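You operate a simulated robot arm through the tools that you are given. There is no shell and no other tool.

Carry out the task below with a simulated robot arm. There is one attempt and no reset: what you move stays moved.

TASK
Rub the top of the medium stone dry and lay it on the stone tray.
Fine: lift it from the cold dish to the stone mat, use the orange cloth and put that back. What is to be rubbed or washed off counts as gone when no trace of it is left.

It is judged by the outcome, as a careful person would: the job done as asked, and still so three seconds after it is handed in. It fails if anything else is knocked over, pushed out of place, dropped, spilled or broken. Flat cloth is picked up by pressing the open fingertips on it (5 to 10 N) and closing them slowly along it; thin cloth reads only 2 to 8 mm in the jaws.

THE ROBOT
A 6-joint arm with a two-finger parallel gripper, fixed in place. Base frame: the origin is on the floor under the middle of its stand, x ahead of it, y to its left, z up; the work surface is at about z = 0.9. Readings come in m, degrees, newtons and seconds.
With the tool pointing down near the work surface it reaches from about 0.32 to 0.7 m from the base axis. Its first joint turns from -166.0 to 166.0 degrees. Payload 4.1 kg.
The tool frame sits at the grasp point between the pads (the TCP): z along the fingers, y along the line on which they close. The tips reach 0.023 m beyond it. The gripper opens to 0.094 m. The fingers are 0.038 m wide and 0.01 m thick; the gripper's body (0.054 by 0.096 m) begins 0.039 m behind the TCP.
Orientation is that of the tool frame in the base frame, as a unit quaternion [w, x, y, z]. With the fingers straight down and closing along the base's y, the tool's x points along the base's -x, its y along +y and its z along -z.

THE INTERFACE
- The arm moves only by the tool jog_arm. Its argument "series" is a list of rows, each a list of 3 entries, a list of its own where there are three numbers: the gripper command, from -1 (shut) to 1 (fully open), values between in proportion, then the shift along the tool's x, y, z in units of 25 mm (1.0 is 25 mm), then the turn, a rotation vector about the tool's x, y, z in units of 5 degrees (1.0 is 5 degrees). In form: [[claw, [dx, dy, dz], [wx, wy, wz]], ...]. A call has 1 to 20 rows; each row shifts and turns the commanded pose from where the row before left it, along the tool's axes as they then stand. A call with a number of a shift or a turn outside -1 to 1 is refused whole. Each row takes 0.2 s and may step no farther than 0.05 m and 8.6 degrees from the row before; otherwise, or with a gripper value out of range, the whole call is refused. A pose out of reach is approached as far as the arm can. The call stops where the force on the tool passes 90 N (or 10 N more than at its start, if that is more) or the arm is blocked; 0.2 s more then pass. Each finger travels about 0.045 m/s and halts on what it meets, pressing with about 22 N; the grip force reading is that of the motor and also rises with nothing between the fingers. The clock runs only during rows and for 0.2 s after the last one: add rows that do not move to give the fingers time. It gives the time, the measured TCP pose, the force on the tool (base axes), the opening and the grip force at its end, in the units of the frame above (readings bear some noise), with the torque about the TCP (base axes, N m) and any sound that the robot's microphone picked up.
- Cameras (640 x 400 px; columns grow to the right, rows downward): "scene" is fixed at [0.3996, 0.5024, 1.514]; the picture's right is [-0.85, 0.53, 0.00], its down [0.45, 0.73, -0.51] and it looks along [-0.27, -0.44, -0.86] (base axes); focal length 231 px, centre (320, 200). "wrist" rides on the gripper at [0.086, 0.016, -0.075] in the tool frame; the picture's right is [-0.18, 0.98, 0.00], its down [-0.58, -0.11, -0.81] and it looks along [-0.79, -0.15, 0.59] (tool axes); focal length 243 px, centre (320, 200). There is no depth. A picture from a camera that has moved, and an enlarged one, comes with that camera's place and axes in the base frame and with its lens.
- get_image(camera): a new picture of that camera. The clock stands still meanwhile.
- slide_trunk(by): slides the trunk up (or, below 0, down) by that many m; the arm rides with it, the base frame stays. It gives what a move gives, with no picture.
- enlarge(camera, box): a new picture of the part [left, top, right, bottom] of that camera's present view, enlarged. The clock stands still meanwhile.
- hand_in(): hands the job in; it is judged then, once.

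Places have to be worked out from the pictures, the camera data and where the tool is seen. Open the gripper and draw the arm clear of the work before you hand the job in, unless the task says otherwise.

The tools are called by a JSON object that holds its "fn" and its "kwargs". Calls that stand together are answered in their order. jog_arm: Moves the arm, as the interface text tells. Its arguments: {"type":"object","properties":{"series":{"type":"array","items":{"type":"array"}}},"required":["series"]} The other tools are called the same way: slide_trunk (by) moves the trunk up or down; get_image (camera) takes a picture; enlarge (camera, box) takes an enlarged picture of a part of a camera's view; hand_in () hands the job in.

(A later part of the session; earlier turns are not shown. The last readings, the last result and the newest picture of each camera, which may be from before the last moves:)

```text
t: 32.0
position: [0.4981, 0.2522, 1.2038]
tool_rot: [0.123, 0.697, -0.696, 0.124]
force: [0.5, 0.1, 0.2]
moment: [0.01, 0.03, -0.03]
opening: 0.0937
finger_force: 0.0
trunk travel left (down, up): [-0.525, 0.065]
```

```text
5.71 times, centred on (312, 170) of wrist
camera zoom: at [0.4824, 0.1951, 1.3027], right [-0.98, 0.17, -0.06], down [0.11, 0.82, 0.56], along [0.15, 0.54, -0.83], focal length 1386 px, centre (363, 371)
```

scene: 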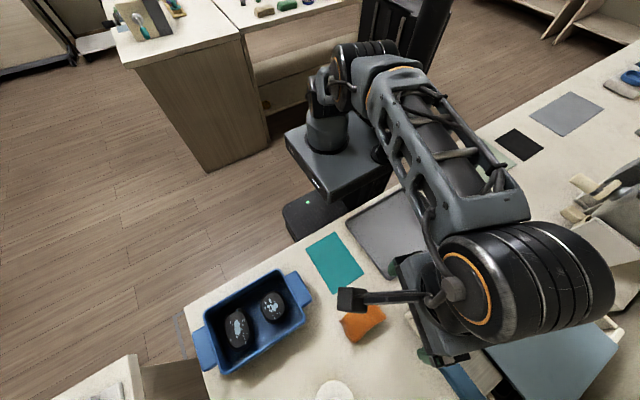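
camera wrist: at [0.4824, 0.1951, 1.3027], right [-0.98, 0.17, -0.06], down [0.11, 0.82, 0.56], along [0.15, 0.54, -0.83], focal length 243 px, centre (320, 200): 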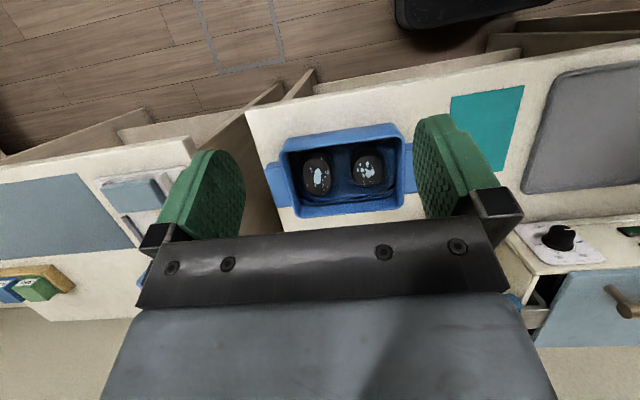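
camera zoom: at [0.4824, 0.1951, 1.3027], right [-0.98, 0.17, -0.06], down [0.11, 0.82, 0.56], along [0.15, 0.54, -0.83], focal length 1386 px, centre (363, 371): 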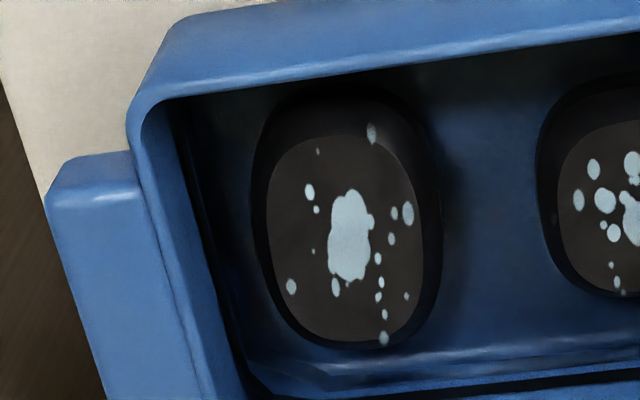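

Stone A spans about 0.059 m in x and about 0.083 m in y, tight against the dish walls, so I go closer for a more precise measurement of clearances.

{"fn": "jog_arm", "kwargs": {"series": [[1, [-0.886, -0.126, 0.462], [0, 0, 0]], [1, [-0.886, -0.126, 0.462], [0, 0, 0]], [1, [-0.886, -0.126, 0.462], [0, 0, 0]], [1, [-0.886, -0.126, 0.462], [0, 0, 0]], [1, [-0.886, -0.126, 0.462], [0, 0, 0]], [1, [-0.886, -0.126, 0.462], [0, 0, 0]], [1, [-0.886, -0.126, 0.462], [0, 0, 0]]]}}

{"fn": "get_image", "kwargs": {"camera": "wrist"}}

{"fn": "enlarge", "kwargs": {"camera": "wrist", "box": [220, 20, 440, 230]}}

```text
t: 33.6
position: [0.5192, 0.3693, 1.0752]
tool_rot: [-0.123, -0.696, 0.697, -0.123]
force: [0.4, 0.5, -0.3]
moment: [0.0, -0.02, 0.0]
opening: 0.094
finger_force: 0.1
trunk travel left (down, up): [-0.525, 0.065]
```

```text
taken
camera wrist: at [0.5044, 0.313, 1.1738], right [-0.98, 0.17, -0.06], down [0.11, 0.82, 0.56], along [0.15, 0.54, -0.83], focal length 243 px, centre (320, 200)
```

wrist: 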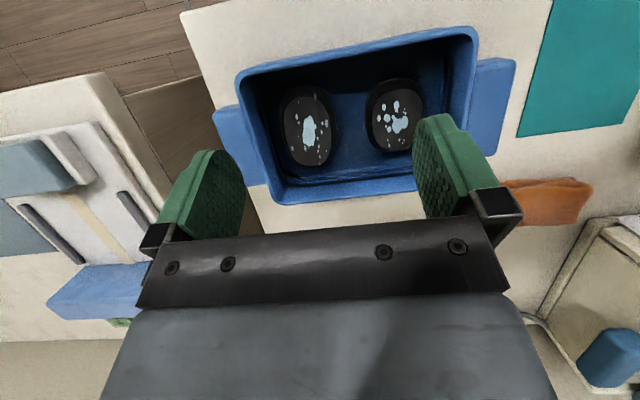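

```text
1.90 times, centred on (330, 125) of wrist
camera zoom: at [0.5044, 0.313, 1.1738], right [-0.98, 0.17, -0.06], down [0.11, 0.82, 0.56], along [0.15, 0.54, -0.83], focal length 462 px, centre (301, 343)
```

zoom: 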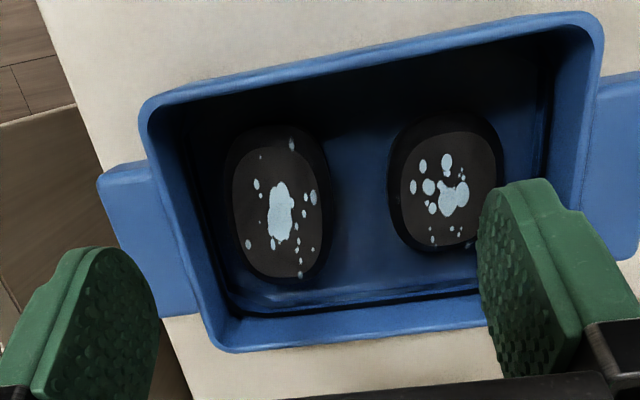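

I zoom into the gap between stone A and the far (+x) wall, and the side walls.

{"fn": "enlarge", "kwargs": {"camera": "wrist", "box": [230, 55, 350, 205]}}

{"fn": "enlarge", "kwargs": {"camera": "wrist", "box": [340, 20, 490, 205]}}

```text
2.67 times, centred on (290, 130) of wrist
camera zoom: at [0.5044, 0.313, 1.1738], right [-0.98, 0.17, -0.06], down [0.11, 0.82, 0.56], along [0.15, 0.54, -0.83], focal length 647 px, centre (400, 387)
```

zoom: 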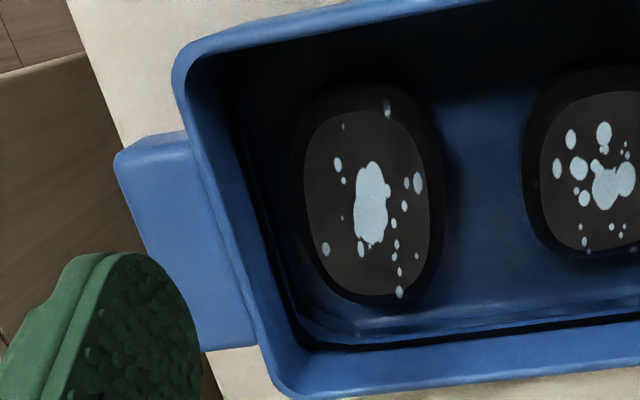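

```text
2.16 times, centred on (415, 112) of wrist
camera zoom: at [0.5044, 0.313, 1.1738], right [-0.98, 0.17, -0.06], down [0.11, 0.82, 0.56], along [0.15, 0.54, -0.83], focal length 525 px, centre (115, 389)
```

zoom: 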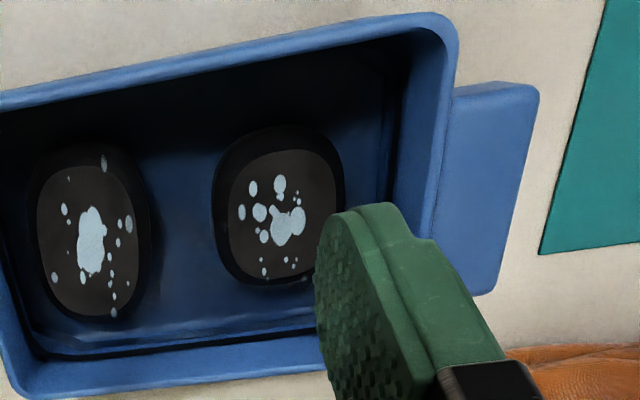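

Triangulating the wet spots gives stone A's top at z≈0.941, x 0.517–0.576, y 0.347–0.434, with about 12 mm to the far wall and 30 mm to the other stone. I straighten the tool, narrow the jaws to about 0.070 and go above A (offset toward the robot) to check alignment.

{"fn": "jog_arm", "kwargs": {"series": [[1, [0, 0, 0], [0, -1, 0]], [1, [0, 0, 0], [0, -1, 0]], [1, [0, 0, 0], [0, -1, 0]], [1, [0, 0, 0], [0, -1, 0]], [0.49, [-0.84, -0.88, 0], [0, 0, 0]], [0.49, [0, 0, 0.5], [0, 0, 0]], [0.49, [0, 0, 0.5], [0, 0, 0]], [0.49, [0, 0, 0], [0, 0, 0]]]}}

{"fn": "get_image", "kwargs": {"camera": "wrist"}}

{"fn": "get_image", "kwargs": {"camera": "scene"}}

```text
t: 35.4
position: [0.5426, 0.3894, 1.0475]
tool_rot: [0.0, 0.707, -0.707, 0.0]
force: [0.6, 0.7, 0.3]
moment: [0.02, 0.01, 0.04]
opening: 0.0697
finger_force: 0.1
trunk travel left (down, up): [-0.525, 0.065]
```

```text
taken
camera wrist: at [0.5258, 0.3015, 1.1221], right [-0.98, 0.18, 0.0], down [0.11, 0.58, 0.81], along [0.15, 0.79, -0.59], focal length 243 px, centre (320, 200)
```

wrist: 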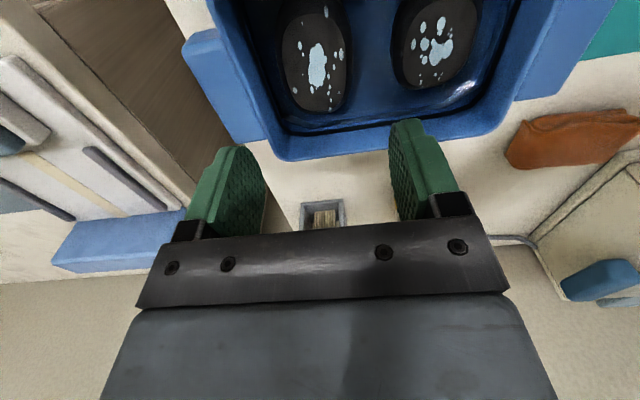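

```text
taken
```

scene: 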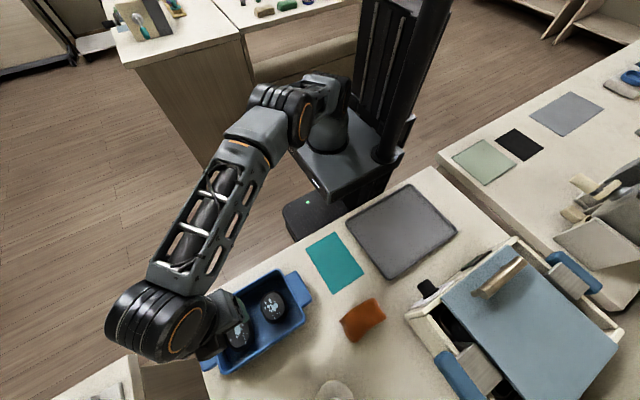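

I zoom in to re-measure A, the far wall and stone B from this height.

{"fn": "enlarge", "kwargs": {"camera": "wrist", "box": [200, 0, 400, 165]}}

{"fn": "enlarge", "kwargs": {"camera": "scene", "box": [190, 265, 320, 380]}}

```text
2.42 times, centred on (300, 82) of wrist
camera zoom: at [0.5258, 0.3015, 1.1221], right [-0.98, 0.18, 0.0], down [0.11, 0.58, 0.81], along [0.15, 0.79, -0.59], focal length 588 px, centre (368, 485)
```

zoom: 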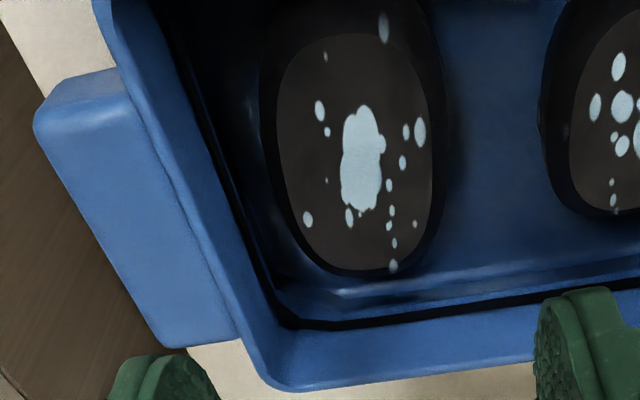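

```text
3.48 times, centred on (255, 322) of scene
camera zoom: at [0.3996, 0.5024, 1.514], right [-0.85, 0.53, 0.0], down [0.45, 0.73, -0.51], along [-0.27, -0.44, -0.86], focal length 802 px, centre (546, -226)
```

zoom: 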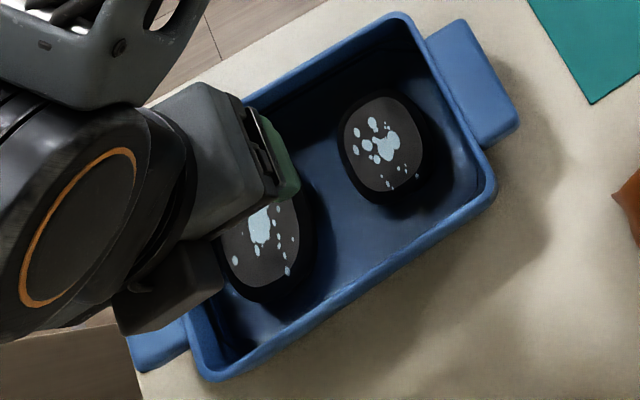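

The far gap is about 13–15 mm and the far finger (10 mm) fits with its faces at about 0.576–0.586. I nudge 1.5 mm toward the robot and descend to just above the rim for a check.

{"fn": "jog_arm", "kwargs": {"series": [[0.49, [0.04, 0.064, 0.9], [0, 0, 0]], [0.49, [0, 0, 0.9], [0, 0, 0]], [0.49, [0, 0, 0.9], [0, 0, 0]], [0.49, [0, 0, 0], [0, 0, 0]]]}}

{"fn": "get_image", "kwargs": {"camera": "wrist"}}

{"fn": "enlarge", "kwargs": {"camera": "scene", "box": [190, 265, 320, 380]}}

```text
t: 36.4
position: [0.5387, 0.3871, 0.9792]
tool_rot: [0.0, 0.707, -0.707, 0.0]
force: [-0.2, 0.4, -0.1]
moment: [0.02, 0.01, 0.04]
opening: 0.0701
finger_force: 0.2
trunk travel left (down, up): [-0.525, 0.065]
```

```text
taken
camera wrist: at [0.5235, 0.3005, 1.0548], right [-0.98, 0.18, 0.0], down [0.11, 0.58, 0.81], along [0.15, 0.79, -0.59], focal length 243 px, centre (320, 200)
```

wrist: 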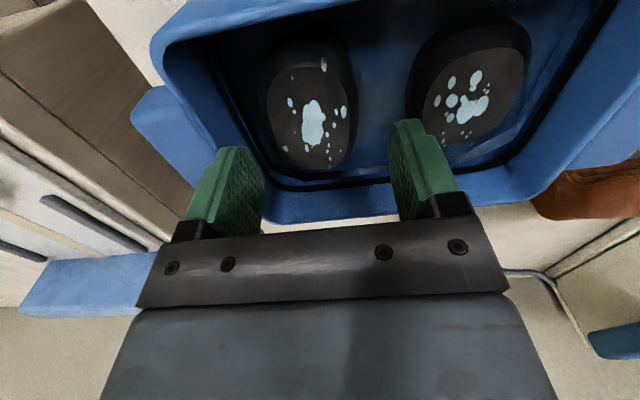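

```text
3.48 times, centred on (255, 322) of scene
camera zoom: at [0.3996, 0.5024, 1.514], right [-0.85, 0.53, 0.0], down [0.45, 0.73, -0.51], along [-0.27, -0.44, -0.86], focal length 802 px, centre (546, -226)
```

zoom: 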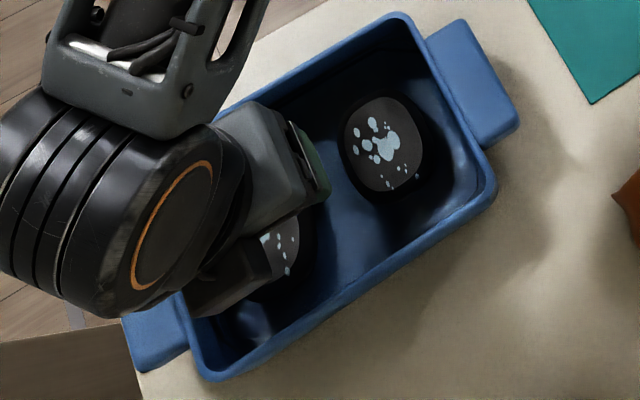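

I zoom in to see the finger positions relative to the stone and far wall.

{"fn": "enlarge", "kwargs": {"camera": "wrist", "box": [170, 20, 470, 220]}}

```text
2.00 times, centred on (320, 120) of wrist
camera zoom: at [0.5235, 0.3005, 1.0548], right [-0.98, 0.18, 0.0], down [0.11, 0.58, 0.81], along [0.15, 0.79, -0.59], focal length 485 px, centre (320, 360)
```

zoom: 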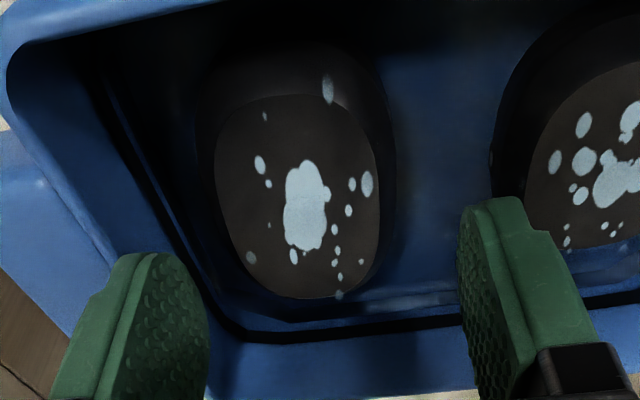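

I zoom further into the left finger / far wall region.

{"fn": "enlarge", "kwargs": {"camera": "wrist", "box": [165, 40, 295, 190]}}

```text
2.67 times, centred on (230, 115) of wrist
camera zoom: at [0.5235, 0.3005, 1.0548], right [-0.98, 0.18, 0.0], down [0.11, 0.58, 0.81], along [0.15, 0.79, -0.59], focal length 647 px, centre (560, 427)
```

zoom: 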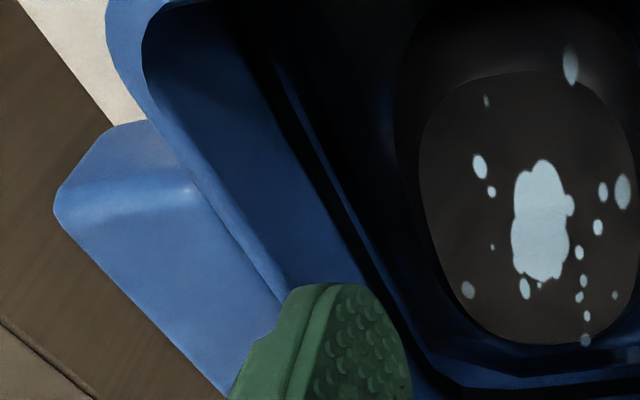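

In the tool frame the stone spans y −0.037…+0.024 and the far wall is near −0.053, so I shift 5.5 mm outward to centre the far finger in its gap, then descend part-way and check force.

{"fn": "jog_arm", "kwargs": {"series": [[0.49, [0.1, -0.22, 0], [0, 0, 0]], [0.49, [0, 0, 0.28], [0, 0, 0]], [0.49, [0, 0, 0.28], [0, 0, 0]], [0.49, [0, 0, 0.28], [0, 0, 0]], [0.49, [0, 0, 0.28], [0, 0, 0]]]}}

{"fn": "get_image", "kwargs": {"camera": "wrist"}}

{"fn": "enlarge", "kwargs": {"camera": "wrist", "box": [170, 20, 470, 220]}}

```text
t: 37.6
position: [0.5451, 0.3866, 0.9605]
tool_rot: [-0.007, 0.708, -0.706, 0.001]
force: [-3.4, 1.0, 36.1]
moment: [-0.46, -1.5, 0.0]
opening: 0.0686
finger_force: 0.0
trunk travel left (down, up): [-0.525, 0.065]
```

```text
taken
camera wrist: at [0.5284, 0.2985, 1.0342], right [-0.98, 0.18, -0.01], down [0.1, 0.58, 0.81], along [0.15, 0.8, -0.58], focal length 243 px, centre (320, 200)
```

wrist: 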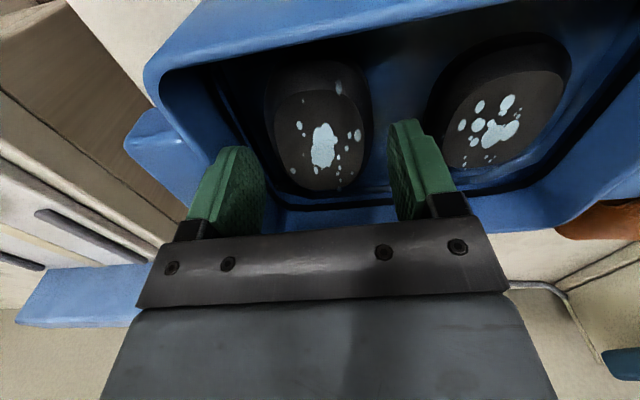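

```text
2.00 times, centred on (320, 120) of wrist
camera zoom: at [0.5284, 0.2985, 1.0342], right [-0.98, 0.18, -0.01], down [0.1, 0.58, 0.81], along [0.15, 0.8, -0.58], focal length 485 px, centre (320, 360)
```

zoom: 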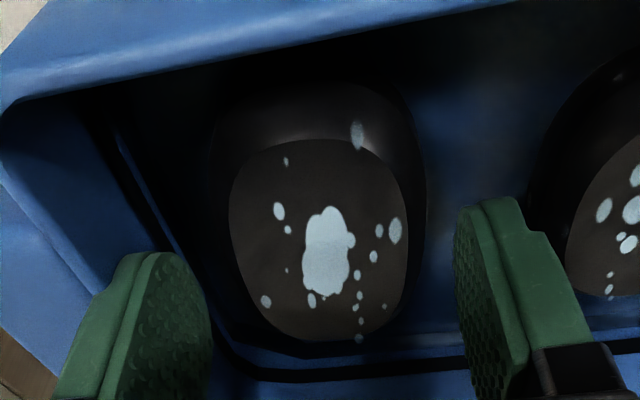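

The far finger met something horizontal at tip height ≈0.9375 (36 N, moment puts it at the finger's outer edge), so it's the dish's far wall/ledge. I back up straight away and inspect that wall.

{"fn": "jog_arm", "kwargs": {"series": [[0.49, [0, 0, -0.5], [0, 0, 0]], [0.49, [0, 0, -1], [0, 0, 0]], [0.49, [0, 0, -1], [0, 0, 0]], [0.49, [0, 0, -1], [0, 0, 0]], [0.49, [0, 0, 0], [0, 0, 0]]]}}

{"fn": "get_image", "kwargs": {"camera": "wrist"}}

{"fn": "enlarge", "kwargs": {"camera": "wrist", "box": [200, 0, 340, 165]}}

{"fn": "enlarge", "kwargs": {"camera": "scene", "box": [190, 265, 320, 380]}}

```text
t: 38.8
position: [0.5478, 0.3867, 1.042]
tool_rot: [0.001, -0.707, 0.707, -0.001]
force: [0.3, 0.0, -0.3]
moment: [0.0, -0.01, 0.01]
opening: 0.0701
finger_force: 0.1
trunk travel left (down, up): [-0.525, 0.065]
```

```text
taken
camera wrist: at [0.5305, 0.3003, 1.1161], right [-0.98, 0.18, 0.0], down [0.11, 0.58, 0.81], along [0.15, 0.79, -0.59], focal length 243 px, centre (320, 200)
```

wrist: 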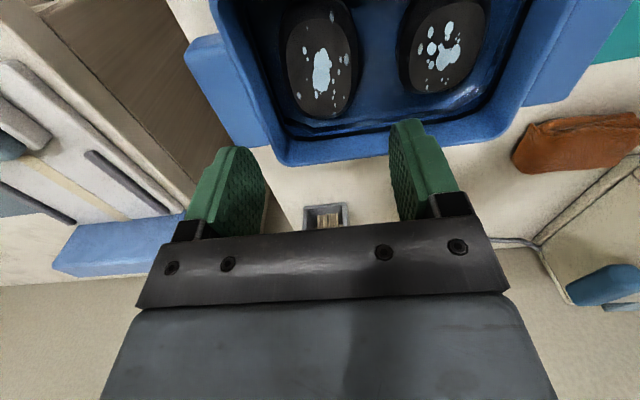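

```text
2.42 times, centred on (270, 82) of wrist
camera zoom: at [0.5305, 0.3003, 1.1161], right [-0.98, 0.18, 0.0], down [0.11, 0.58, 0.81], along [0.15, 0.79, -0.59], focal length 588 px, centre (441, 485)
```

zoom: 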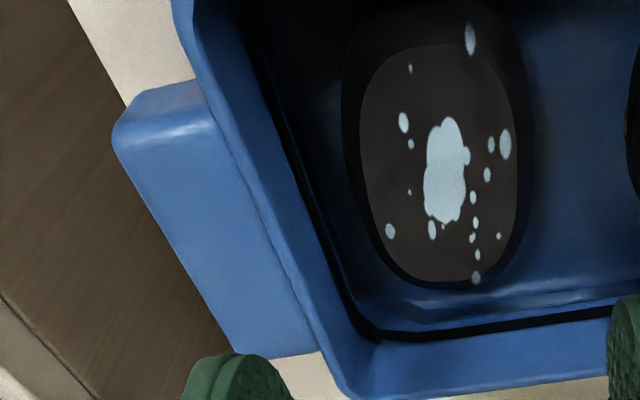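

```text
3.48 times, centred on (255, 322) of scene
camera zoom: at [0.3996, 0.5024, 1.514], right [-0.85, 0.53, 0.0], down [0.45, 0.73, -0.51], along [-0.27, -0.44, -0.86], focal length 802 px, centre (546, -226)
```

zoom: 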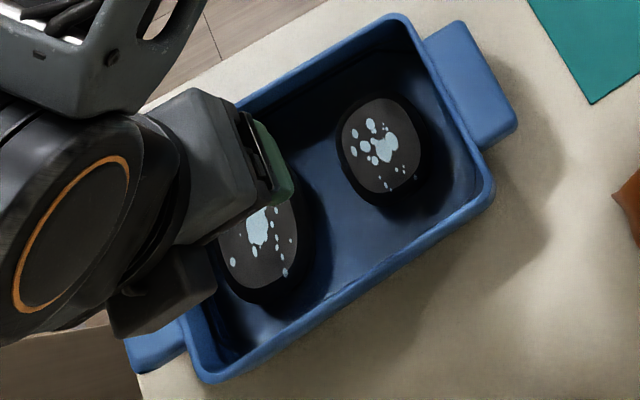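

Position readings carry ~2 mm noise and the far wall slopes inward more than I assumed. I'll probe the dish floor height in the free gap between the two stones with closed fingers, moving down carefully.

{"fn": "jog_arm", "kwargs": {"series": [[-1, [0, 0.84, 0], [0, 0, 0]], [-1, [0, 0.84, 0], [0, 0, 0]], [-1, [0, 0, 0], [0, 0, 0]], [-1, [0, 0, 0], [0, 0, 0]], [-1, [0, 0, 0.8], [0, 0, 0]], [-1, [0, 0, 0.8], [0, 0, 0]], [-1, [0, 0, 0.7], [0, 0, 0]], [-1, [0, 0, 0], [0, 0, 0]]]}}

{"fn": "get_image", "kwargs": {"camera": "wrist"}}

{"fn": "enlarge", "kwargs": {"camera": "scene", "box": [190, 265, 320, 380]}}

```text
t: 40.6
position: [0.5057, 0.3872, 0.983]
tool_rot: [-0.001, -0.707, 0.707, 0.0]
force: [-0.1, -0.2, 0.3]
moment: [-0.01, 0.01, 0.04]
opening: 0.0
finger_force: 22.0
trunk travel left (down, up): [-0.525, 0.065]
```

```text
taken
camera wrist: at [0.4886, 0.3001, 1.0579], right [-0.98, 0.18, 0.0], down [0.11, 0.58, 0.81], along [0.15, 0.79, -0.59], focal length 243 px, centre (320, 200)
```

wrist: 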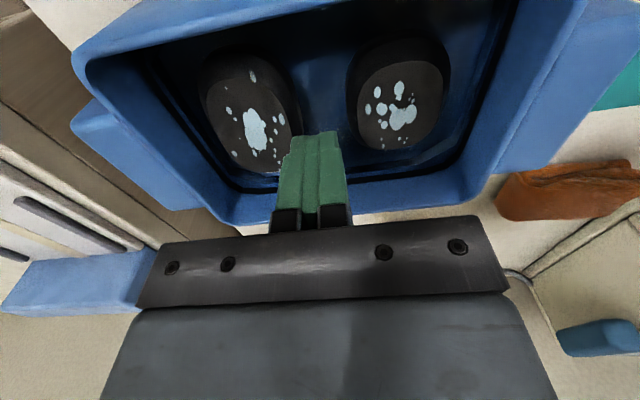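

```text
3.48 times, centred on (255, 322) of scene
camera zoom: at [0.3996, 0.5024, 1.514], right [-0.85, 0.53, 0.0], down [0.45, 0.73, -0.51], along [-0.27, -0.44, -0.86], focal length 802 px, centre (546, -226)
```

zoom: 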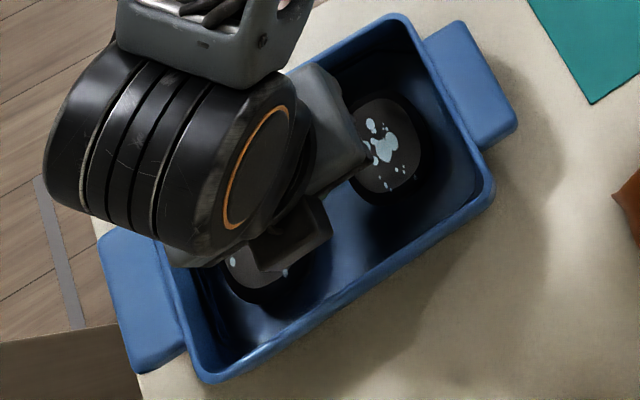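

The gap between stones is centred 3 mm from the tool; I correct and descend in small steps, watching force.

{"fn": "jog_arm", "kwargs": {"series": [[-1, [0, 0.11, 0], [0, 0, 0]], [-1, [0, 0, 0.2], [0, 0, 0]], [-1, [0, 0, 0.2], [0, 0, 0]], [-1, [0, 0, 0.2], [0, 0, 0]], [-1, [0, 0, 0.2], [0, 0, 0]], [-1, [0, 0, 0.2], [0, 0, 0]], [-1, [0, 0, 0], [0, 0, 0]]]}}

```text
t: 42.2
position: [0.501, 0.3863, 0.9572]
tool_rot: [0.0, -0.707, 0.707, 0.0]
force: [-0.2, 0.1, -0.6]
moment: [0.01, 0.01, 0.0]
opening: 0.0003
finger_force: 22.1
trunk travel left (down, up): [-0.525, 0.065]
```

No contact yet with tips near 0.934; I continue in 2.5 mm steps.

{"fn": "jog_arm", "kwargs": {"series": [[-1, [0, 0, 0.1], [0, 0, 0]], [-1, [0, 0, 0.1], [0, 0, 0]], [-1, [0, 0, 0.1], [0, 0, 0]], [-1, [0, 0, 0], [0, 0, 0]]]}}

```text
t: 43.2
position: [0.501, 0.3845, 0.9506]
tool_rot: [0.0, 0.707, -0.707, -0.001]
force: [0.0, 0.3, 0.3]
moment: [0.01, -0.02, -0.04]
opening: 0.0001
finger_force: 22.1
trunk travel left (down, up): [-0.525, 0.065]
```

{"fn": "jog_arm", "kwargs": {"series": [[-1, [0, 0, 0.1], [0, 0, 0]], [-1, [0, 0, 0.1], [0, 0, 0]], [-1, [0, 0, 0.1], [0, 0, 0]], [-1, [0, 0, 0], [0, 0, 0]]]}}

```text
t: 44.2
position: [0.5015, 0.386, 0.9427]
tool_rot: [-0.001, 0.707, -0.707, 0.0]
force: [0.0, 0.4, -1.4]
moment: [0.03, -0.02, 0.03]
opening: 0.0
finger_force: 22.1
trunk travel left (down, up): [-0.525, 0.065]
```

Still free (tips ≈0.92); continuing two more small steps at a time.

{"fn": "jog_arm", "kwargs": {"series": [[-1, [0, 0, 0.1], [0, 0, 0]], [-1, [0, 0, 0.1], [0, 0, 0]], [-1, [0, 0, 0], [0, 0, 0]]]}}

```text
t: 45.0
position: [0.501, 0.3856, 0.9386]
tool_rot: [0.0, 0.708, -0.706, 0.0]
force: [0.2, 0.5, -0.1]
moment: [0.01, -0.01, 0.0]
opening: 0.0
finger_force: 22.2
trunk travel left (down, up): [-0.525, 0.065]
```

{"fn": "jog_arm", "kwargs": {"series": [[-1, [0, 0, 0.1], [0, 0, 0]], [-1, [0, 0, 0.1], [0, 0, 0]], [-1, [0, 0, 0], [0, 0, 0]]]}}

```text
t: 45.8
position: [0.5018, 0.3867, 0.9338]
tool_rot: [0.0, 0.707, -0.707, 0.0]
force: [-0.4, 0.1, 0.0]
moment: [0.07, -0.02, -0.02]
opening: 0.0
finger_force: 21.6
trunk travel left (down, up): [-0.525, 0.065]
```

Tips are near 0.910 with no contact; one more pair of small steps.

{"fn": "jog_arm", "kwargs": {"series": [[-1, [0, 0, 0.08], [0, 0, 0]], [-1, [0, 0, 0.08], [0, 0, 0]], [-1, [0, 0, 0], [0, 0, 0]]]}}

{"fn": "get_image", "kwargs": {"camera": "wrist"}}

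```text
t: 46.6
position: [0.5013, 0.3855, 0.93]
tool_rot: [-0.001, -0.707, 0.707, 0.0]
force: [1.8, 0.3, 0.9]
moment: [0.03, 0.01, -0.02]
opening: 0.0002
finger_force: 21.9
trunk travel left (down, up): [-0.525, 0.065]
```

```text
taken
camera wrist: at [0.4854, 0.2986, 1.0039], right [-0.98, 0.18, 0.0], down [0.11, 0.58, 0.81], along [0.15, 0.79, -0.59], focal length 243 px, centre (320, 200)
```

wrist: 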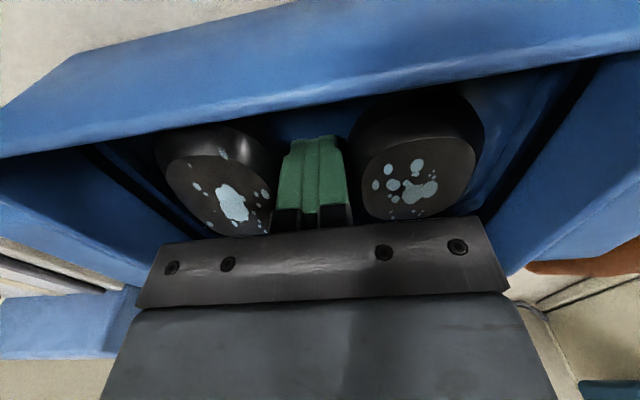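

No contact even with tips at ≈0.907, so the floor is ≈0.905 and the stones are ≈35 mm thick; the earlier contact was most likely the thicker part of the finger on the far rim. I raise and go back above A for a careful zoomed measurement.

{"fn": "jog_arm", "kwargs": {"series": [[-1, [0, 0, -0.9], [0, 0, 0]], [-1, [0, 0, -0.9], [0, 0, 0]], [-1, [0, 0, -0.9], [0, 0, 0]], [-1, [0, 0, -0.9], [0, 0, 0]], [0.49, [0, -0.8, 0], [0, 0, 0]], [0.49, [0, -0.81, 0], [0, 0, 0]], [0.49, [0, 0, 0], [0, 0, 0]], [0.49, [0, 0, 0], [0, 0, 0]], [0.49, [0, 0, 0], [0, 0, 0]]]}}

{"fn": "enlarge", "kwargs": {"camera": "wrist", "box": [200, 0, 340, 90]}}

{"fn": "enlarge", "kwargs": {"camera": "wrist", "box": [170, 100, 300, 240]}}

```text
t: 48.6
position: [0.5425, 0.386, 1.0184]
tool_rot: [0.001, -0.707, 0.707, 0.0]
force: [0.0, 0.0, 0.2]
moment: [-0.03, 0.01, -0.01]
opening: 0.0701
finger_force: 0.0
trunk travel left (down, up): [-0.525, 0.065]
```

```text
4.44 times, centred on (270, 45) of wrist
camera zoom: at [0.5258, 0.2991, 1.0944], right [-0.98, 0.18, 0.0], down [0.11, 0.58, 0.81], along [0.15, 0.79, -0.59], focal length 1078 px, centre (542, 889)
```

zoom: 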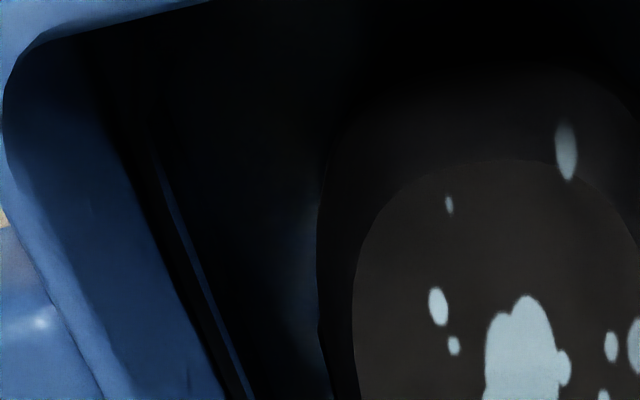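

```text
2.86 times, centred on (235, 170) of wrist
camera zoom: at [0.5258, 0.2991, 1.0944], right [-0.98, 0.18, 0.0], down [0.11, 0.58, 0.81], along [0.15, 0.79, -0.59], focal length 693 px, centre (563, 286)
```

zoom: 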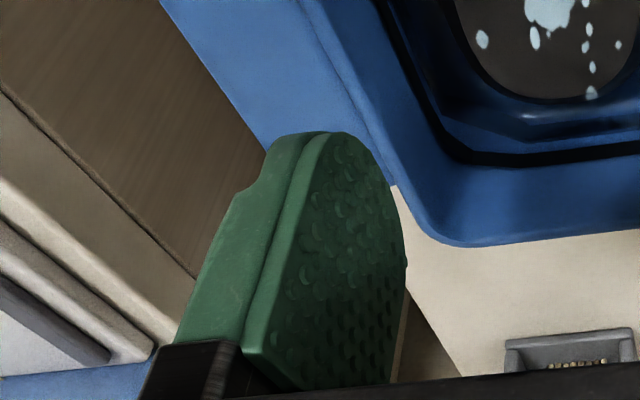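

The measurements now agree: an inner ledge of the dish at z≈0.9375 leaves only ≈10 mm beside stone A's widest point. I'll place the far fingertip about 1.5 mm inside that ledge so its pad gently wedges the rounded stone ~2 mm toward the robot while descending; first to just above stone level.

{"fn": "jog_arm", "kwargs": {"series": [[0.404, [-0.1, -0.04, 0.7], [0, 0, 0]], [0.404, [0, 0, 0.7], [0, 0, 0]], [0.404, [0, 0, 0.6], [0, 0, 0]], [0.404, [0, 0, 0], [0, 0, 0]]]}}

{"fn": "enlarge", "kwargs": {"camera": "wrist", "box": [170, 30, 330, 220]}}

{"fn": "enlarge", "kwargs": {"camera": "wrist", "box": [300, 30, 500, 220]}}

```text
t: 49.6
position: [0.544, 0.3897, 0.97]
tool_rot: [0.001, 0.707, -0.707, 0.0]
force: [-0.1, -0.1, -0.5]
moment: [0.04, 0.04, -0.03]
opening: 0.066
finger_force: 0.3
trunk travel left (down, up): [-0.525, 0.065]
```

```text
2.11 times, centred on (250, 125) of wrist
camera zoom: at [0.5277, 0.3027, 1.0435], right [-0.98, 0.18, 0.0], down [0.11, 0.58, 0.81], along [0.15, 0.79, -0.59], focal length 511 px, centre (467, 358)
```

zoom: 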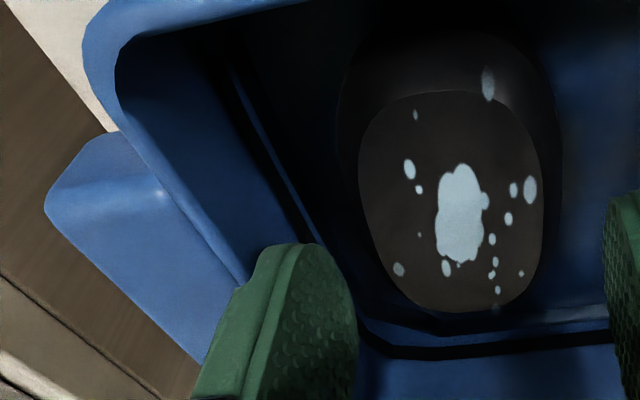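

```text
2.11 times, centred on (400, 125) of wrist
camera zoom: at [0.5277, 0.3027, 1.0435], right [-0.98, 0.18, 0.0], down [0.11, 0.58, 0.81], along [0.15, 0.79, -0.59], focal length 511 px, centre (152, 358)
```

zoom: 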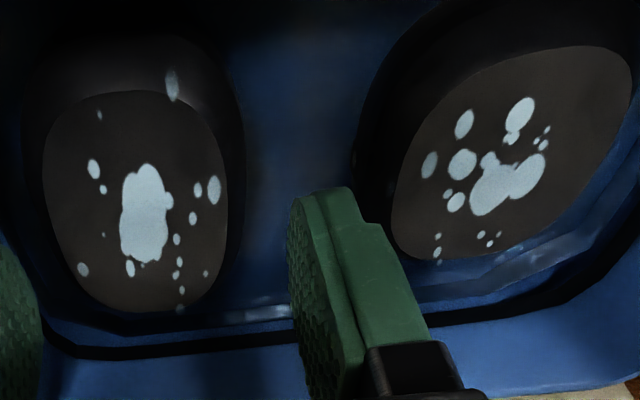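

Aligned; I descend in 2.5 mm steps toward ledge height and check forces.

{"fn": "jog_arm", "kwargs": {"series": [[0.404, [0, 0, 0.1], [0, 0, 0]], [0.404, [0, 0, 0.1], [0, 0, 0]], [0.404, [0, 0, 0.1], [0, 0, 0]], [0.404, [0, 0, 0.1], [0, 0, 0]], [0.404, [0, 0, 0], [0, 0, 0]]]}}

```text
t: 50.8
position: [0.5418, 0.3894, 0.9589]
tool_rot: [0.0, 0.707, -0.707, 0.0]
force: [0.5, -0.7, -0.6]
moment: [-0.01, 0.0, -0.02]
opening: 0.066
finger_force: 0.0
trunk travel left (down, up): [-0.525, 0.065]
```

Tips are at about 0.9355, past the earlier contact height, with no force. I continue in small steps.

{"fn": "jog_arm", "kwargs": {"series": [[0.404, [0, 0, 0.1], [0, 0, 0]], [0.404, [0, 0, 0.1], [0, 0, 0]], [0.404, [0, 0, 0], [0, 0, 0]]]}}

```text
t: 51.6
position: [0.5424, 0.3896, 0.9537]
tool_rot: [0.0, 0.708, -0.707, 0.0]
force: [0.0, -0.5, 0.2]
moment: [0.0, -0.01, 0.03]
opening: 0.066
finger_force: 0.1
trunk travel left (down, up): [-0.525, 0.065]
```

Still free at tips ≈0.9305; continuing.

{"fn": "jog_arm", "kwargs": {"series": [[0.404, [0, 0, 0.1], [0, 0, 0]], [0.404, [0, 0, 0.1], [0, 0, 0]], [0.404, [0, 0, 0], [0, 0, 0]]]}}

```text
t: 52.4
position: [0.5416, 0.3889, 0.9495]
tool_rot: [0.001, 0.707, -0.707, 0.0]
force: [1.3, 0.1, 1.6]
moment: [-0.04, -0.07, 0.03]
opening: 0.0668
finger_force: 1.0
trunk travel left (down, up): [-0.525, 0.065]
```

A light contact (1–2 N, stone nudging the far finger) as expected. I continue down in small steps.

{"fn": "jog_arm", "kwargs": {"series": [[0.404, [0, 0, 0.1], [0, 0, 0]], [0.404, [0, 0, 0.1], [0, 0, 0]], [0.404, [0, 0, 0], [0, 0, 0]]]}}

```text
t: 53.2
position: [0.5428, 0.3891, 0.9449]
tool_rot: [0.0, -0.707, 0.707, 0.0]
force: [0.5, -0.2, 0.3]
moment: [-0.03, 0.03, 0.03]
opening: 0.0661
finger_force: 0.3
trunk travel left (down, up): [-0.525, 0.065]
```

Good, the stone gave way. Two more small steps to put the pads around the widest part.

{"fn": "jog_arm", "kwargs": {"series": [[0.404, [0, 0, 0.1], [0, 0, 0]], [0.404, [0, 0, 0.1], [0, 0, 0]], [0.404, [0, 0, 0.1], [0, 0, 0]], [0.404, [0, 0, 0], [0, 0, 0]]]}}

{"fn": "get_image", "kwargs": {"camera": "wrist"}}

```text
t: 54.2
position: [0.543, 0.3894, 0.9364]
tool_rot: [0.0, 0.707, -0.707, -0.001]
force: [0.0, -0.9, -0.7]
moment: [0.0, -0.01, -0.02]
opening: 0.0661
finger_force: 0.0
trunk travel left (down, up): [-0.525, 0.065]
```

```text
taken
camera wrist: at [0.5268, 0.3019, 1.0109], right [-0.98, 0.18, 0.0], down [0.11, 0.58, 0.81], along [0.15, 0.79, -0.59], focal length 243 px, centre (320, 200)
```

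wrist: 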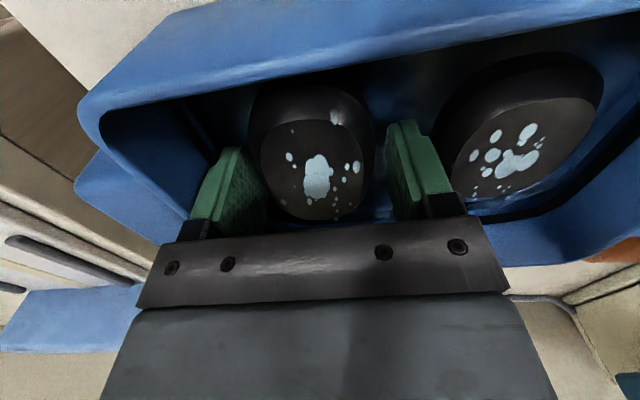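

The stone is between the pads (tips ≈0.913). I close gently, then to full grip.

{"fn": "jog_arm", "kwargs": {"series": [[0.3, [0, 0, 0], [0, 0, 0]], [0.2, [0, 0, 0], [0, 0, 0]], [0.1, [0, 0, 0], [0, 0, 0]], [0, [0, 0, 0], [0, 0, 0]], [-0.3, [0, 0, 0], [0, 0, 0]], [-0.6, [0, 0, 0], [0, 0, 0]], [-1, [0, 0, 0], [0, 0, 0]]]}}

{"fn": "get_image", "kwargs": {"camera": "wrist"}}

```text
t: 55.8
position: [0.542, 0.3888, 0.9362]
tool_rot: [0.0, 0.708, -0.707, 0.001]
force: [0.0, -1.4, 0.0]
moment: [0.02, 0.0, 0.01]
opening: 0.0597
finger_force: 21.9
trunk travel left (down, up): [-0.525, 0.065]
```

```text
taken
camera wrist: at [0.5268, 0.3019, 1.0111], right [-0.98, 0.18, 0.0], down [0.11, 0.58, 0.81], along [0.15, 0.79, -0.59], focal length 243 px, centre (320, 200)
```

wrist: 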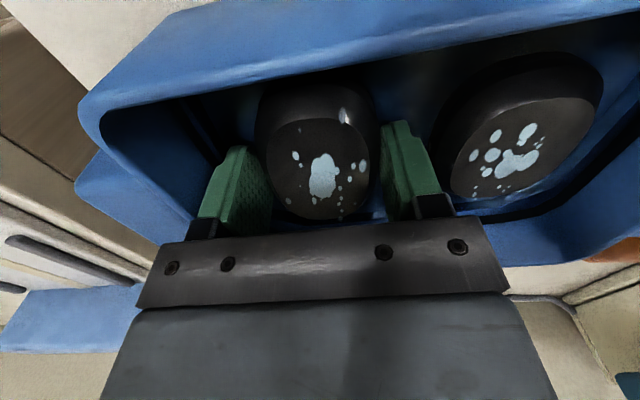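

Gripped at 0.0597 m with 22 N. I lift slowly and check.

{"fn": "jog_arm", "kwargs": {"series": [[-1, [0, 0, -0.2], [0, 0, 0]], [-1, [0, 0, -0.3], [0, 0, 0]], [-1, [0, 0, -0.4], [0, 0, 0]], [-1, [0, 0, -0.6], [0, 0, 0]], [-1, [0, 0, -0.8], [0, 0, 0]], [-1, [0, 0, -0.8], [0, 0, 0]], [-1, [0, 0, -0.8], [0, 0, 0]], [-1, [0, 0, -0.8], [0, 0, 0]], [-1, [0, 0, -0.4], [0, 0, 0]], [-1, [0, 0, 0], [0, 0, 0]]]}}

{"fn": "get_image", "kwargs": {"camera": "wrist"}}

{"fn": "get_image", "kwargs": {"camera": "scene"}}

```text
t: 58.0
position: [0.5436, 0.3892, 1.0639]
tool_rot: [0.001, 0.707, -0.707, 0.0]
force: [0.1, 0.5, -0.1]
moment: [0.02, 0.03, -0.02]
opening: 0.0
finger_force: 22.3
trunk travel left (down, up): [-0.525, 0.065]
```

```text
taken
camera wrist: at [0.5269, 0.302, 1.1383], right [-0.98, 0.18, 0.0], down [0.11, 0.58, 0.81], along [0.15, 0.79, -0.59], focal length 243 px, centre (320, 200)
```

wrist: 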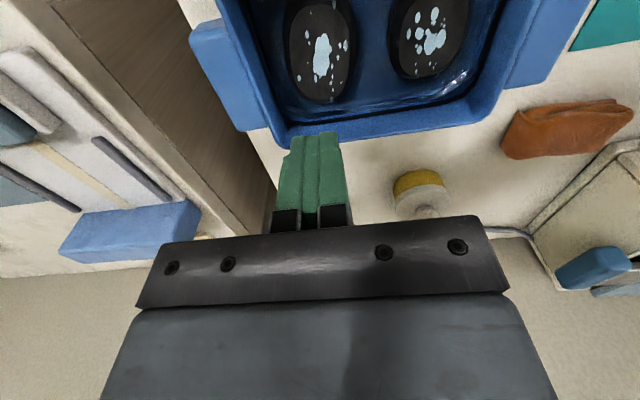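

```text
taken
```

scene: 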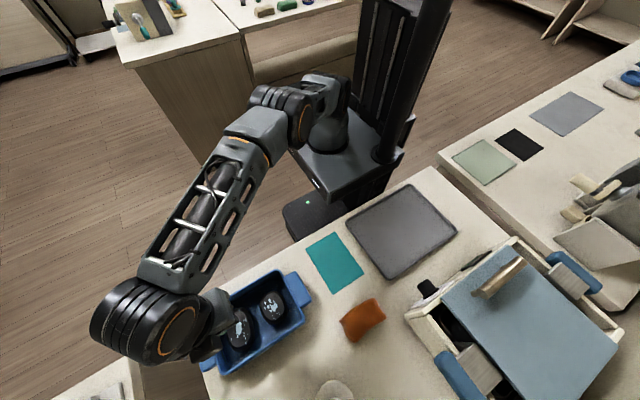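

The stone slipped out on lifting — it stayed in the dish. I look at its current pose before gripping deeper.

{"fn": "enlarge", "kwargs": {"camera": "wrist", "box": [220, 0, 480, 160]}}

{"fn": "enlarge", "kwargs": {"camera": "scene", "box": [190, 265, 320, 380]}}

```text
2.46 times, centred on (350, 80) of wrist
camera zoom: at [0.5269, 0.302, 1.1383], right [-0.98, 0.18, 0.0], down [0.11, 0.58, 0.81], along [0.15, 0.79, -0.59], focal length 597 px, centre (246, 495)
```

zoom: 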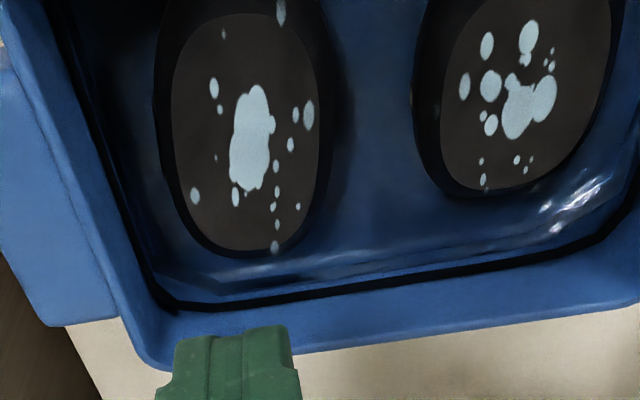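

```text
3.48 times, centred on (255, 322) of scene
camera zoom: at [0.3996, 0.5024, 1.514], right [-0.85, 0.53, 0.0], down [0.45, 0.73, -0.51], along [-0.27, -0.44, -0.86], focal length 802 px, centre (546, -226)
```

zoom: 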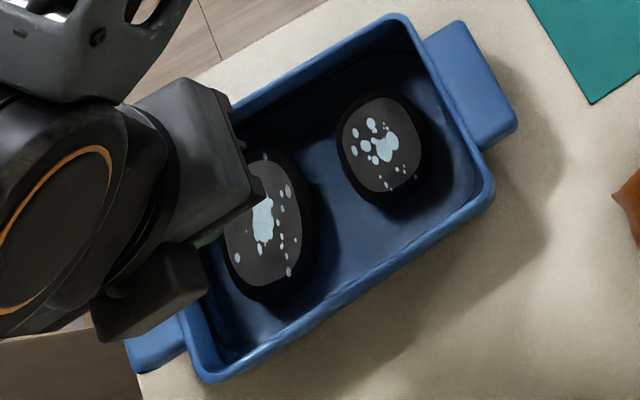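

Stone A is now centred under the tool with ≈13 mm free on the far side. I reopen to 0.064 and descend again, this time deeper (tips ≈0.907).

{"fn": "jog_arm", "kwargs": {"series": [[0.36, [0, 0, 0], [0, 0, 0]], [0.36, [0, 0, 0], [0, 0, 0]], [0.36, [0, 0, 0], [0, 0, 0]], [0.36, [0, 0, 0], [0, 0, 0]], [0.36, [0, 0, 0.9], [0, 0, 0]], [0.36, [0, 0, 0.9], [0, 0, 0]], [0.36, [0, 0, 0.9], [0, 0, 0]], [0.36, [0, 0, 0.9], [0, 0, 0]], [0.36, [0, 0, 0], [0, 0, 0]]]}}

{"fn": "enlarge", "kwargs": {"camera": "wrist", "box": [170, 30, 470, 220]}}

```text
t: 60.0
position: [0.5435, 0.3886, 0.975]
tool_rot: [0.0, -0.707, 0.707, 0.0]
force: [0.5, -0.1, -0.1]
moment: [0.0, 0.0, 0.0]
opening: 0.0638
finger_force: 0.1
trunk travel left (down, up): [-0.525, 0.065]
```

```text
2.11 times, centred on (320, 125) of wrist
camera zoom: at [0.5264, 0.3016, 1.0489], right [-0.98, 0.18, 0.0], down [0.11, 0.58, 0.81], along [0.15, 0.79, -0.59], focal length 511 px, centre (320, 358)
```

zoom: 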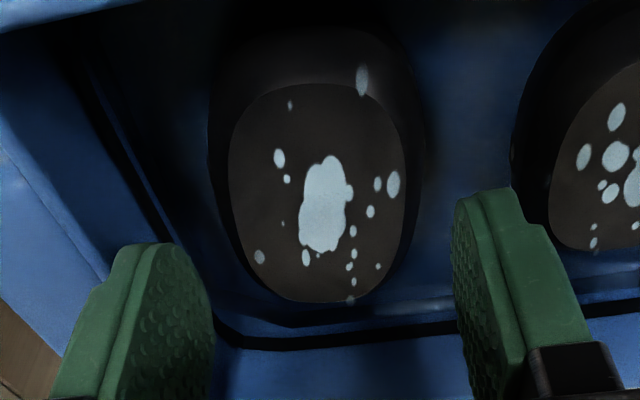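

Stone edges are at ±0.030 in the tool frame, nicely between the pads. I descend in small steps with a slightly wider opening.

{"fn": "jog_arm", "kwargs": {"series": [[0.39, [0, 0, 0.2], [0, 0, 0]], [0.39, [0, 0, 0.2], [0, 0, 0]], [0.39, [0, 0, 0.2], [0, 0, 0]], [0.39, [0, 0, 0.2], [0, 0, 0]], [0.39, [0, 0, 0], [0, 0, 0]]]}}

```text
t: 61.2
position: [0.5427, 0.3897, 0.9559]
tool_rot: [0.0, 0.707, -0.707, 0.001]
force: [-1.9, 1.0, 0.1]
moment: [0.04, 0.0, -0.02]
opening: 0.0651
finger_force: 0.1
trunk travel left (down, up): [-0.525, 0.065]
```

No contact; continuing down in small steps.

{"fn": "jog_arm", "kwargs": {"series": [[0.39, [0, 0, 0.15], [0, 0, 0]], [0.39, [0, 0, 0.15], [0, 0, 0]], [0.39, [0, 0, 0.15], [0, 0, 0]], [0.39, [0, 0, 0.15], [0, 0, 0]], [0.39, [0, 0, 0], [0, 0, 0]]]}}

```text
t: 62.4
position: [0.5425, 0.3883, 0.9387]
tool_rot: [0.0, 0.707, -0.707, 0.0]
force: [-0.2, 0.4, -0.8]
moment: [0.0, -0.01, 0.02]
opening: 0.0651
finger_force: 0.0
trunk travel left (down, up): [-0.525, 0.065]
```

Tips ≈0.916, free. A few more millimetres to near the floor.

{"fn": "jog_arm", "kwargs": {"series": [[0.39, [0, 0, 0.1], [0, 0, 0]], [0.39, [0, 0, 0.1], [0, 0, 0]], [0.39, [0, 0, 0.1], [0, 0, 0]], [0.39, [0, 0, 0.06], [0, 0, 0]], [0.39, [0, 0, 0], [0, 0, 0]]]}}

```text
t: 63.6
position: [0.5432, 0.3878, 0.9303]
tool_rot: [-0.001, 0.707, -0.707, -0.001]
force: [0.2, 0.6, 0.1]
moment: [0.0, 0.02, -0.01]
opening: 0.0653
finger_force: 0.2
trunk travel left (down, up): [-0.525, 0.065]
```

Tips ≈0.907, near the floor with no contact. I close gradually and hold for firm grip, then lift slowly.

{"fn": "jog_arm", "kwargs": {"series": [[0.33, [0, 0, 0], [0, 0, 0]], [0.27, [0, 0, 0], [0, 0, 0]], [0.2, [0, 0, 0], [0, 0, 0]], [0, [0, 0, 0], [0, 0, 0]], [-0.5, [0, 0, 0], [0, 0, 0]], [-1, [0, 0, 0], [0, 0, 0]], [-1, [0, 0, 0], [0, 0, 0]]]}}

{"fn": "get_image", "kwargs": {"camera": "wrist"}}

```text
t: 65.2
position: [0.5445, 0.3871, 0.9301]
tool_rot: [0.0, 0.707, -0.707, 0.0]
force: [0.7, 0.7, 0.5]
moment: [0.03, -0.03, 0.01]
opening: 0.0591
finger_force: 21.5
trunk travel left (down, up): [-0.525, 0.065]
```

```text
taken
camera wrist: at [0.5268, 0.3011, 1.0044], right [-0.98, 0.18, 0.0], down [0.11, 0.58, 0.81], along [0.15, 0.79, -0.59], focal length 243 px, centre (320, 200)
```

wrist: 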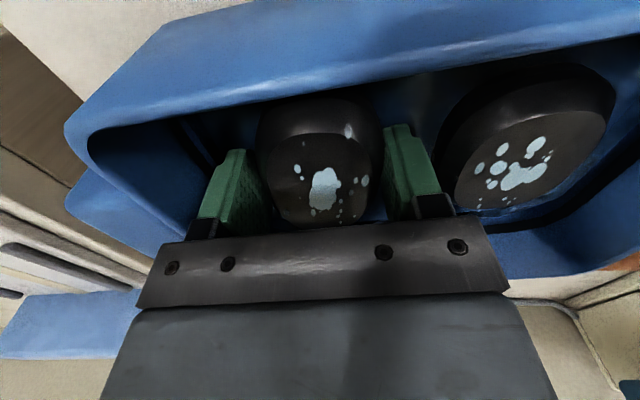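

Gripped at 0.0591. I lift 10 mm slowly and check that the opening stays.

{"fn": "jog_arm", "kwargs": {"series": [[-1, [0, 0, -0.05], [0, 0, 0]], [-1, [0, 0, -0.05], [0, 0, 0]], [-1, [0, 0, -0.1], [0, 0, 0]], [-1, [0, 0, -0.1], [0, 0, 0]], [-1, [0, 0, -0.1], [0, 0, 0]], [-1, [0, 0, 0], [0, 0, 0]]]}}

{"fn": "get_image", "kwargs": {"camera": "wrist"}}

```text
t: 66.6
position: [0.5428, 0.3902, 0.9405]
tool_rot: [0.0, 0.707, -0.707, 0.0]
force: [0.4, -0.7, -2.6]
moment: [-0.02, -0.05, -0.01]
opening: 0.0593
finger_force: 22.1
trunk travel left (down, up): [-0.525, 0.065]
```

```text
taken
camera wrist: at [0.5267, 0.3022, 1.0145], right [-0.98, 0.18, 0.0], down [0.11, 0.58, 0.81], along [0.15, 0.79, -0.59], focal length 243 px, centre (320, 200)
```

wrist: 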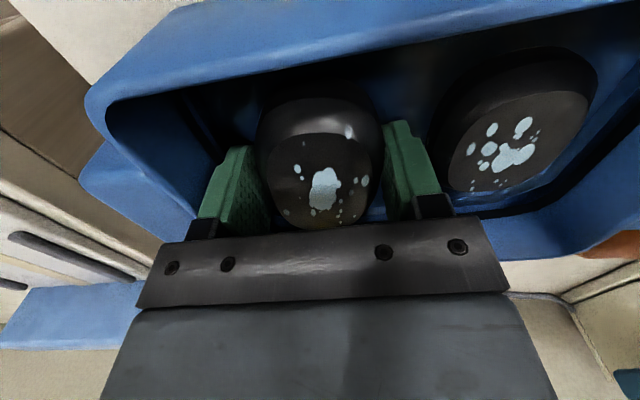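

The stone is hanging in the grip (−2.6 N, opening steady). I keep lifting smoothly.

{"fn": "jog_arm", "kwargs": {"series": [[-1, [0, 0, -0.15], [0, 0, 0]], [-1, [0, 0, -0.2], [0, 0, 0]], [-1, [0, 0, -0.25], [0, 0, 0]], [-1, [0, 0, -0.3], [0, 0, 0]], [-1, [0, 0, -0.3], [0, 0, 0]], [-1, [0, 0, -0.3], [0, 0, 0]], [-1, [0, 0, -0.3], [0, 0, 0]], [-1, [0, 0, -0.3], [0, 0, 0]], [-1, [0, 0, -0.3], [0, 0, 0]], [-1, [0, 0, -0.3], [0, 0, 0]], [-1, [0, 0, -0.3], [0, 0, 0]], [-1, [0, 0, -0.3], [0, 0, 0]], [-1, [0, 0, -0.2], [0, 0, 0]], [-1, [0, 0, 0], [0, 0, 0]]]}}

{"fn": "get_image", "kwargs": {"camera": "wrist"}}

{"fn": "get_image", "kwargs": {"camera": "scene"}}

```text
t: 69.6
position: [0.5432, 0.3881, 1.0287]
tool_rot: [0.0, 0.707, -0.707, 0.0]
force: [0.4, -0.1, -1.8]
moment: [-0.04, 0.01, -0.02]
opening: 0.0594
finger_force: 22.4
trunk travel left (down, up): [-0.525, 0.065]
```

```text
taken
camera wrist: at [0.5266, 0.301, 1.1023], right [-0.98, 0.18, 0.0], down [0.11, 0.58, 0.81], along [0.15, 0.79, -0.59], focal length 243 px, centre (320, 200)
```

wrist: 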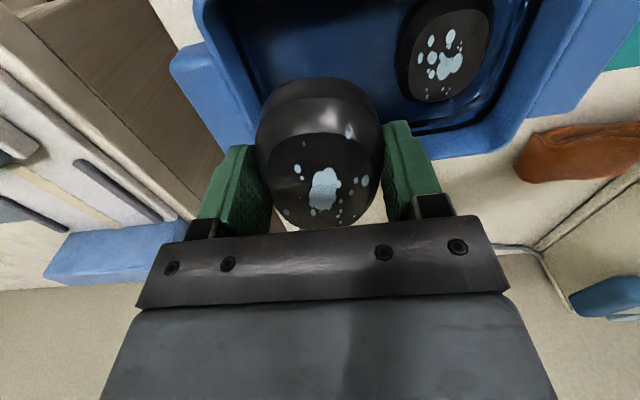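

```text
taken
```

scene: 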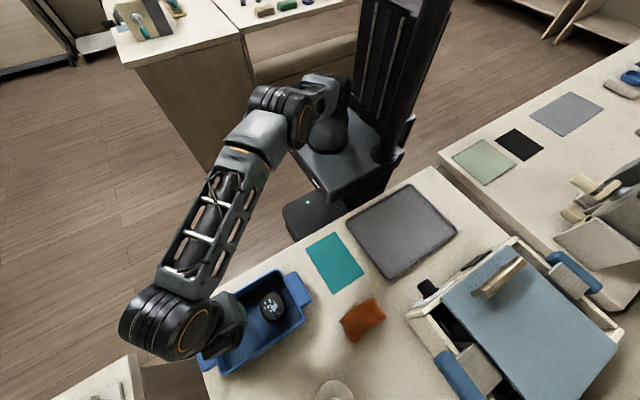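

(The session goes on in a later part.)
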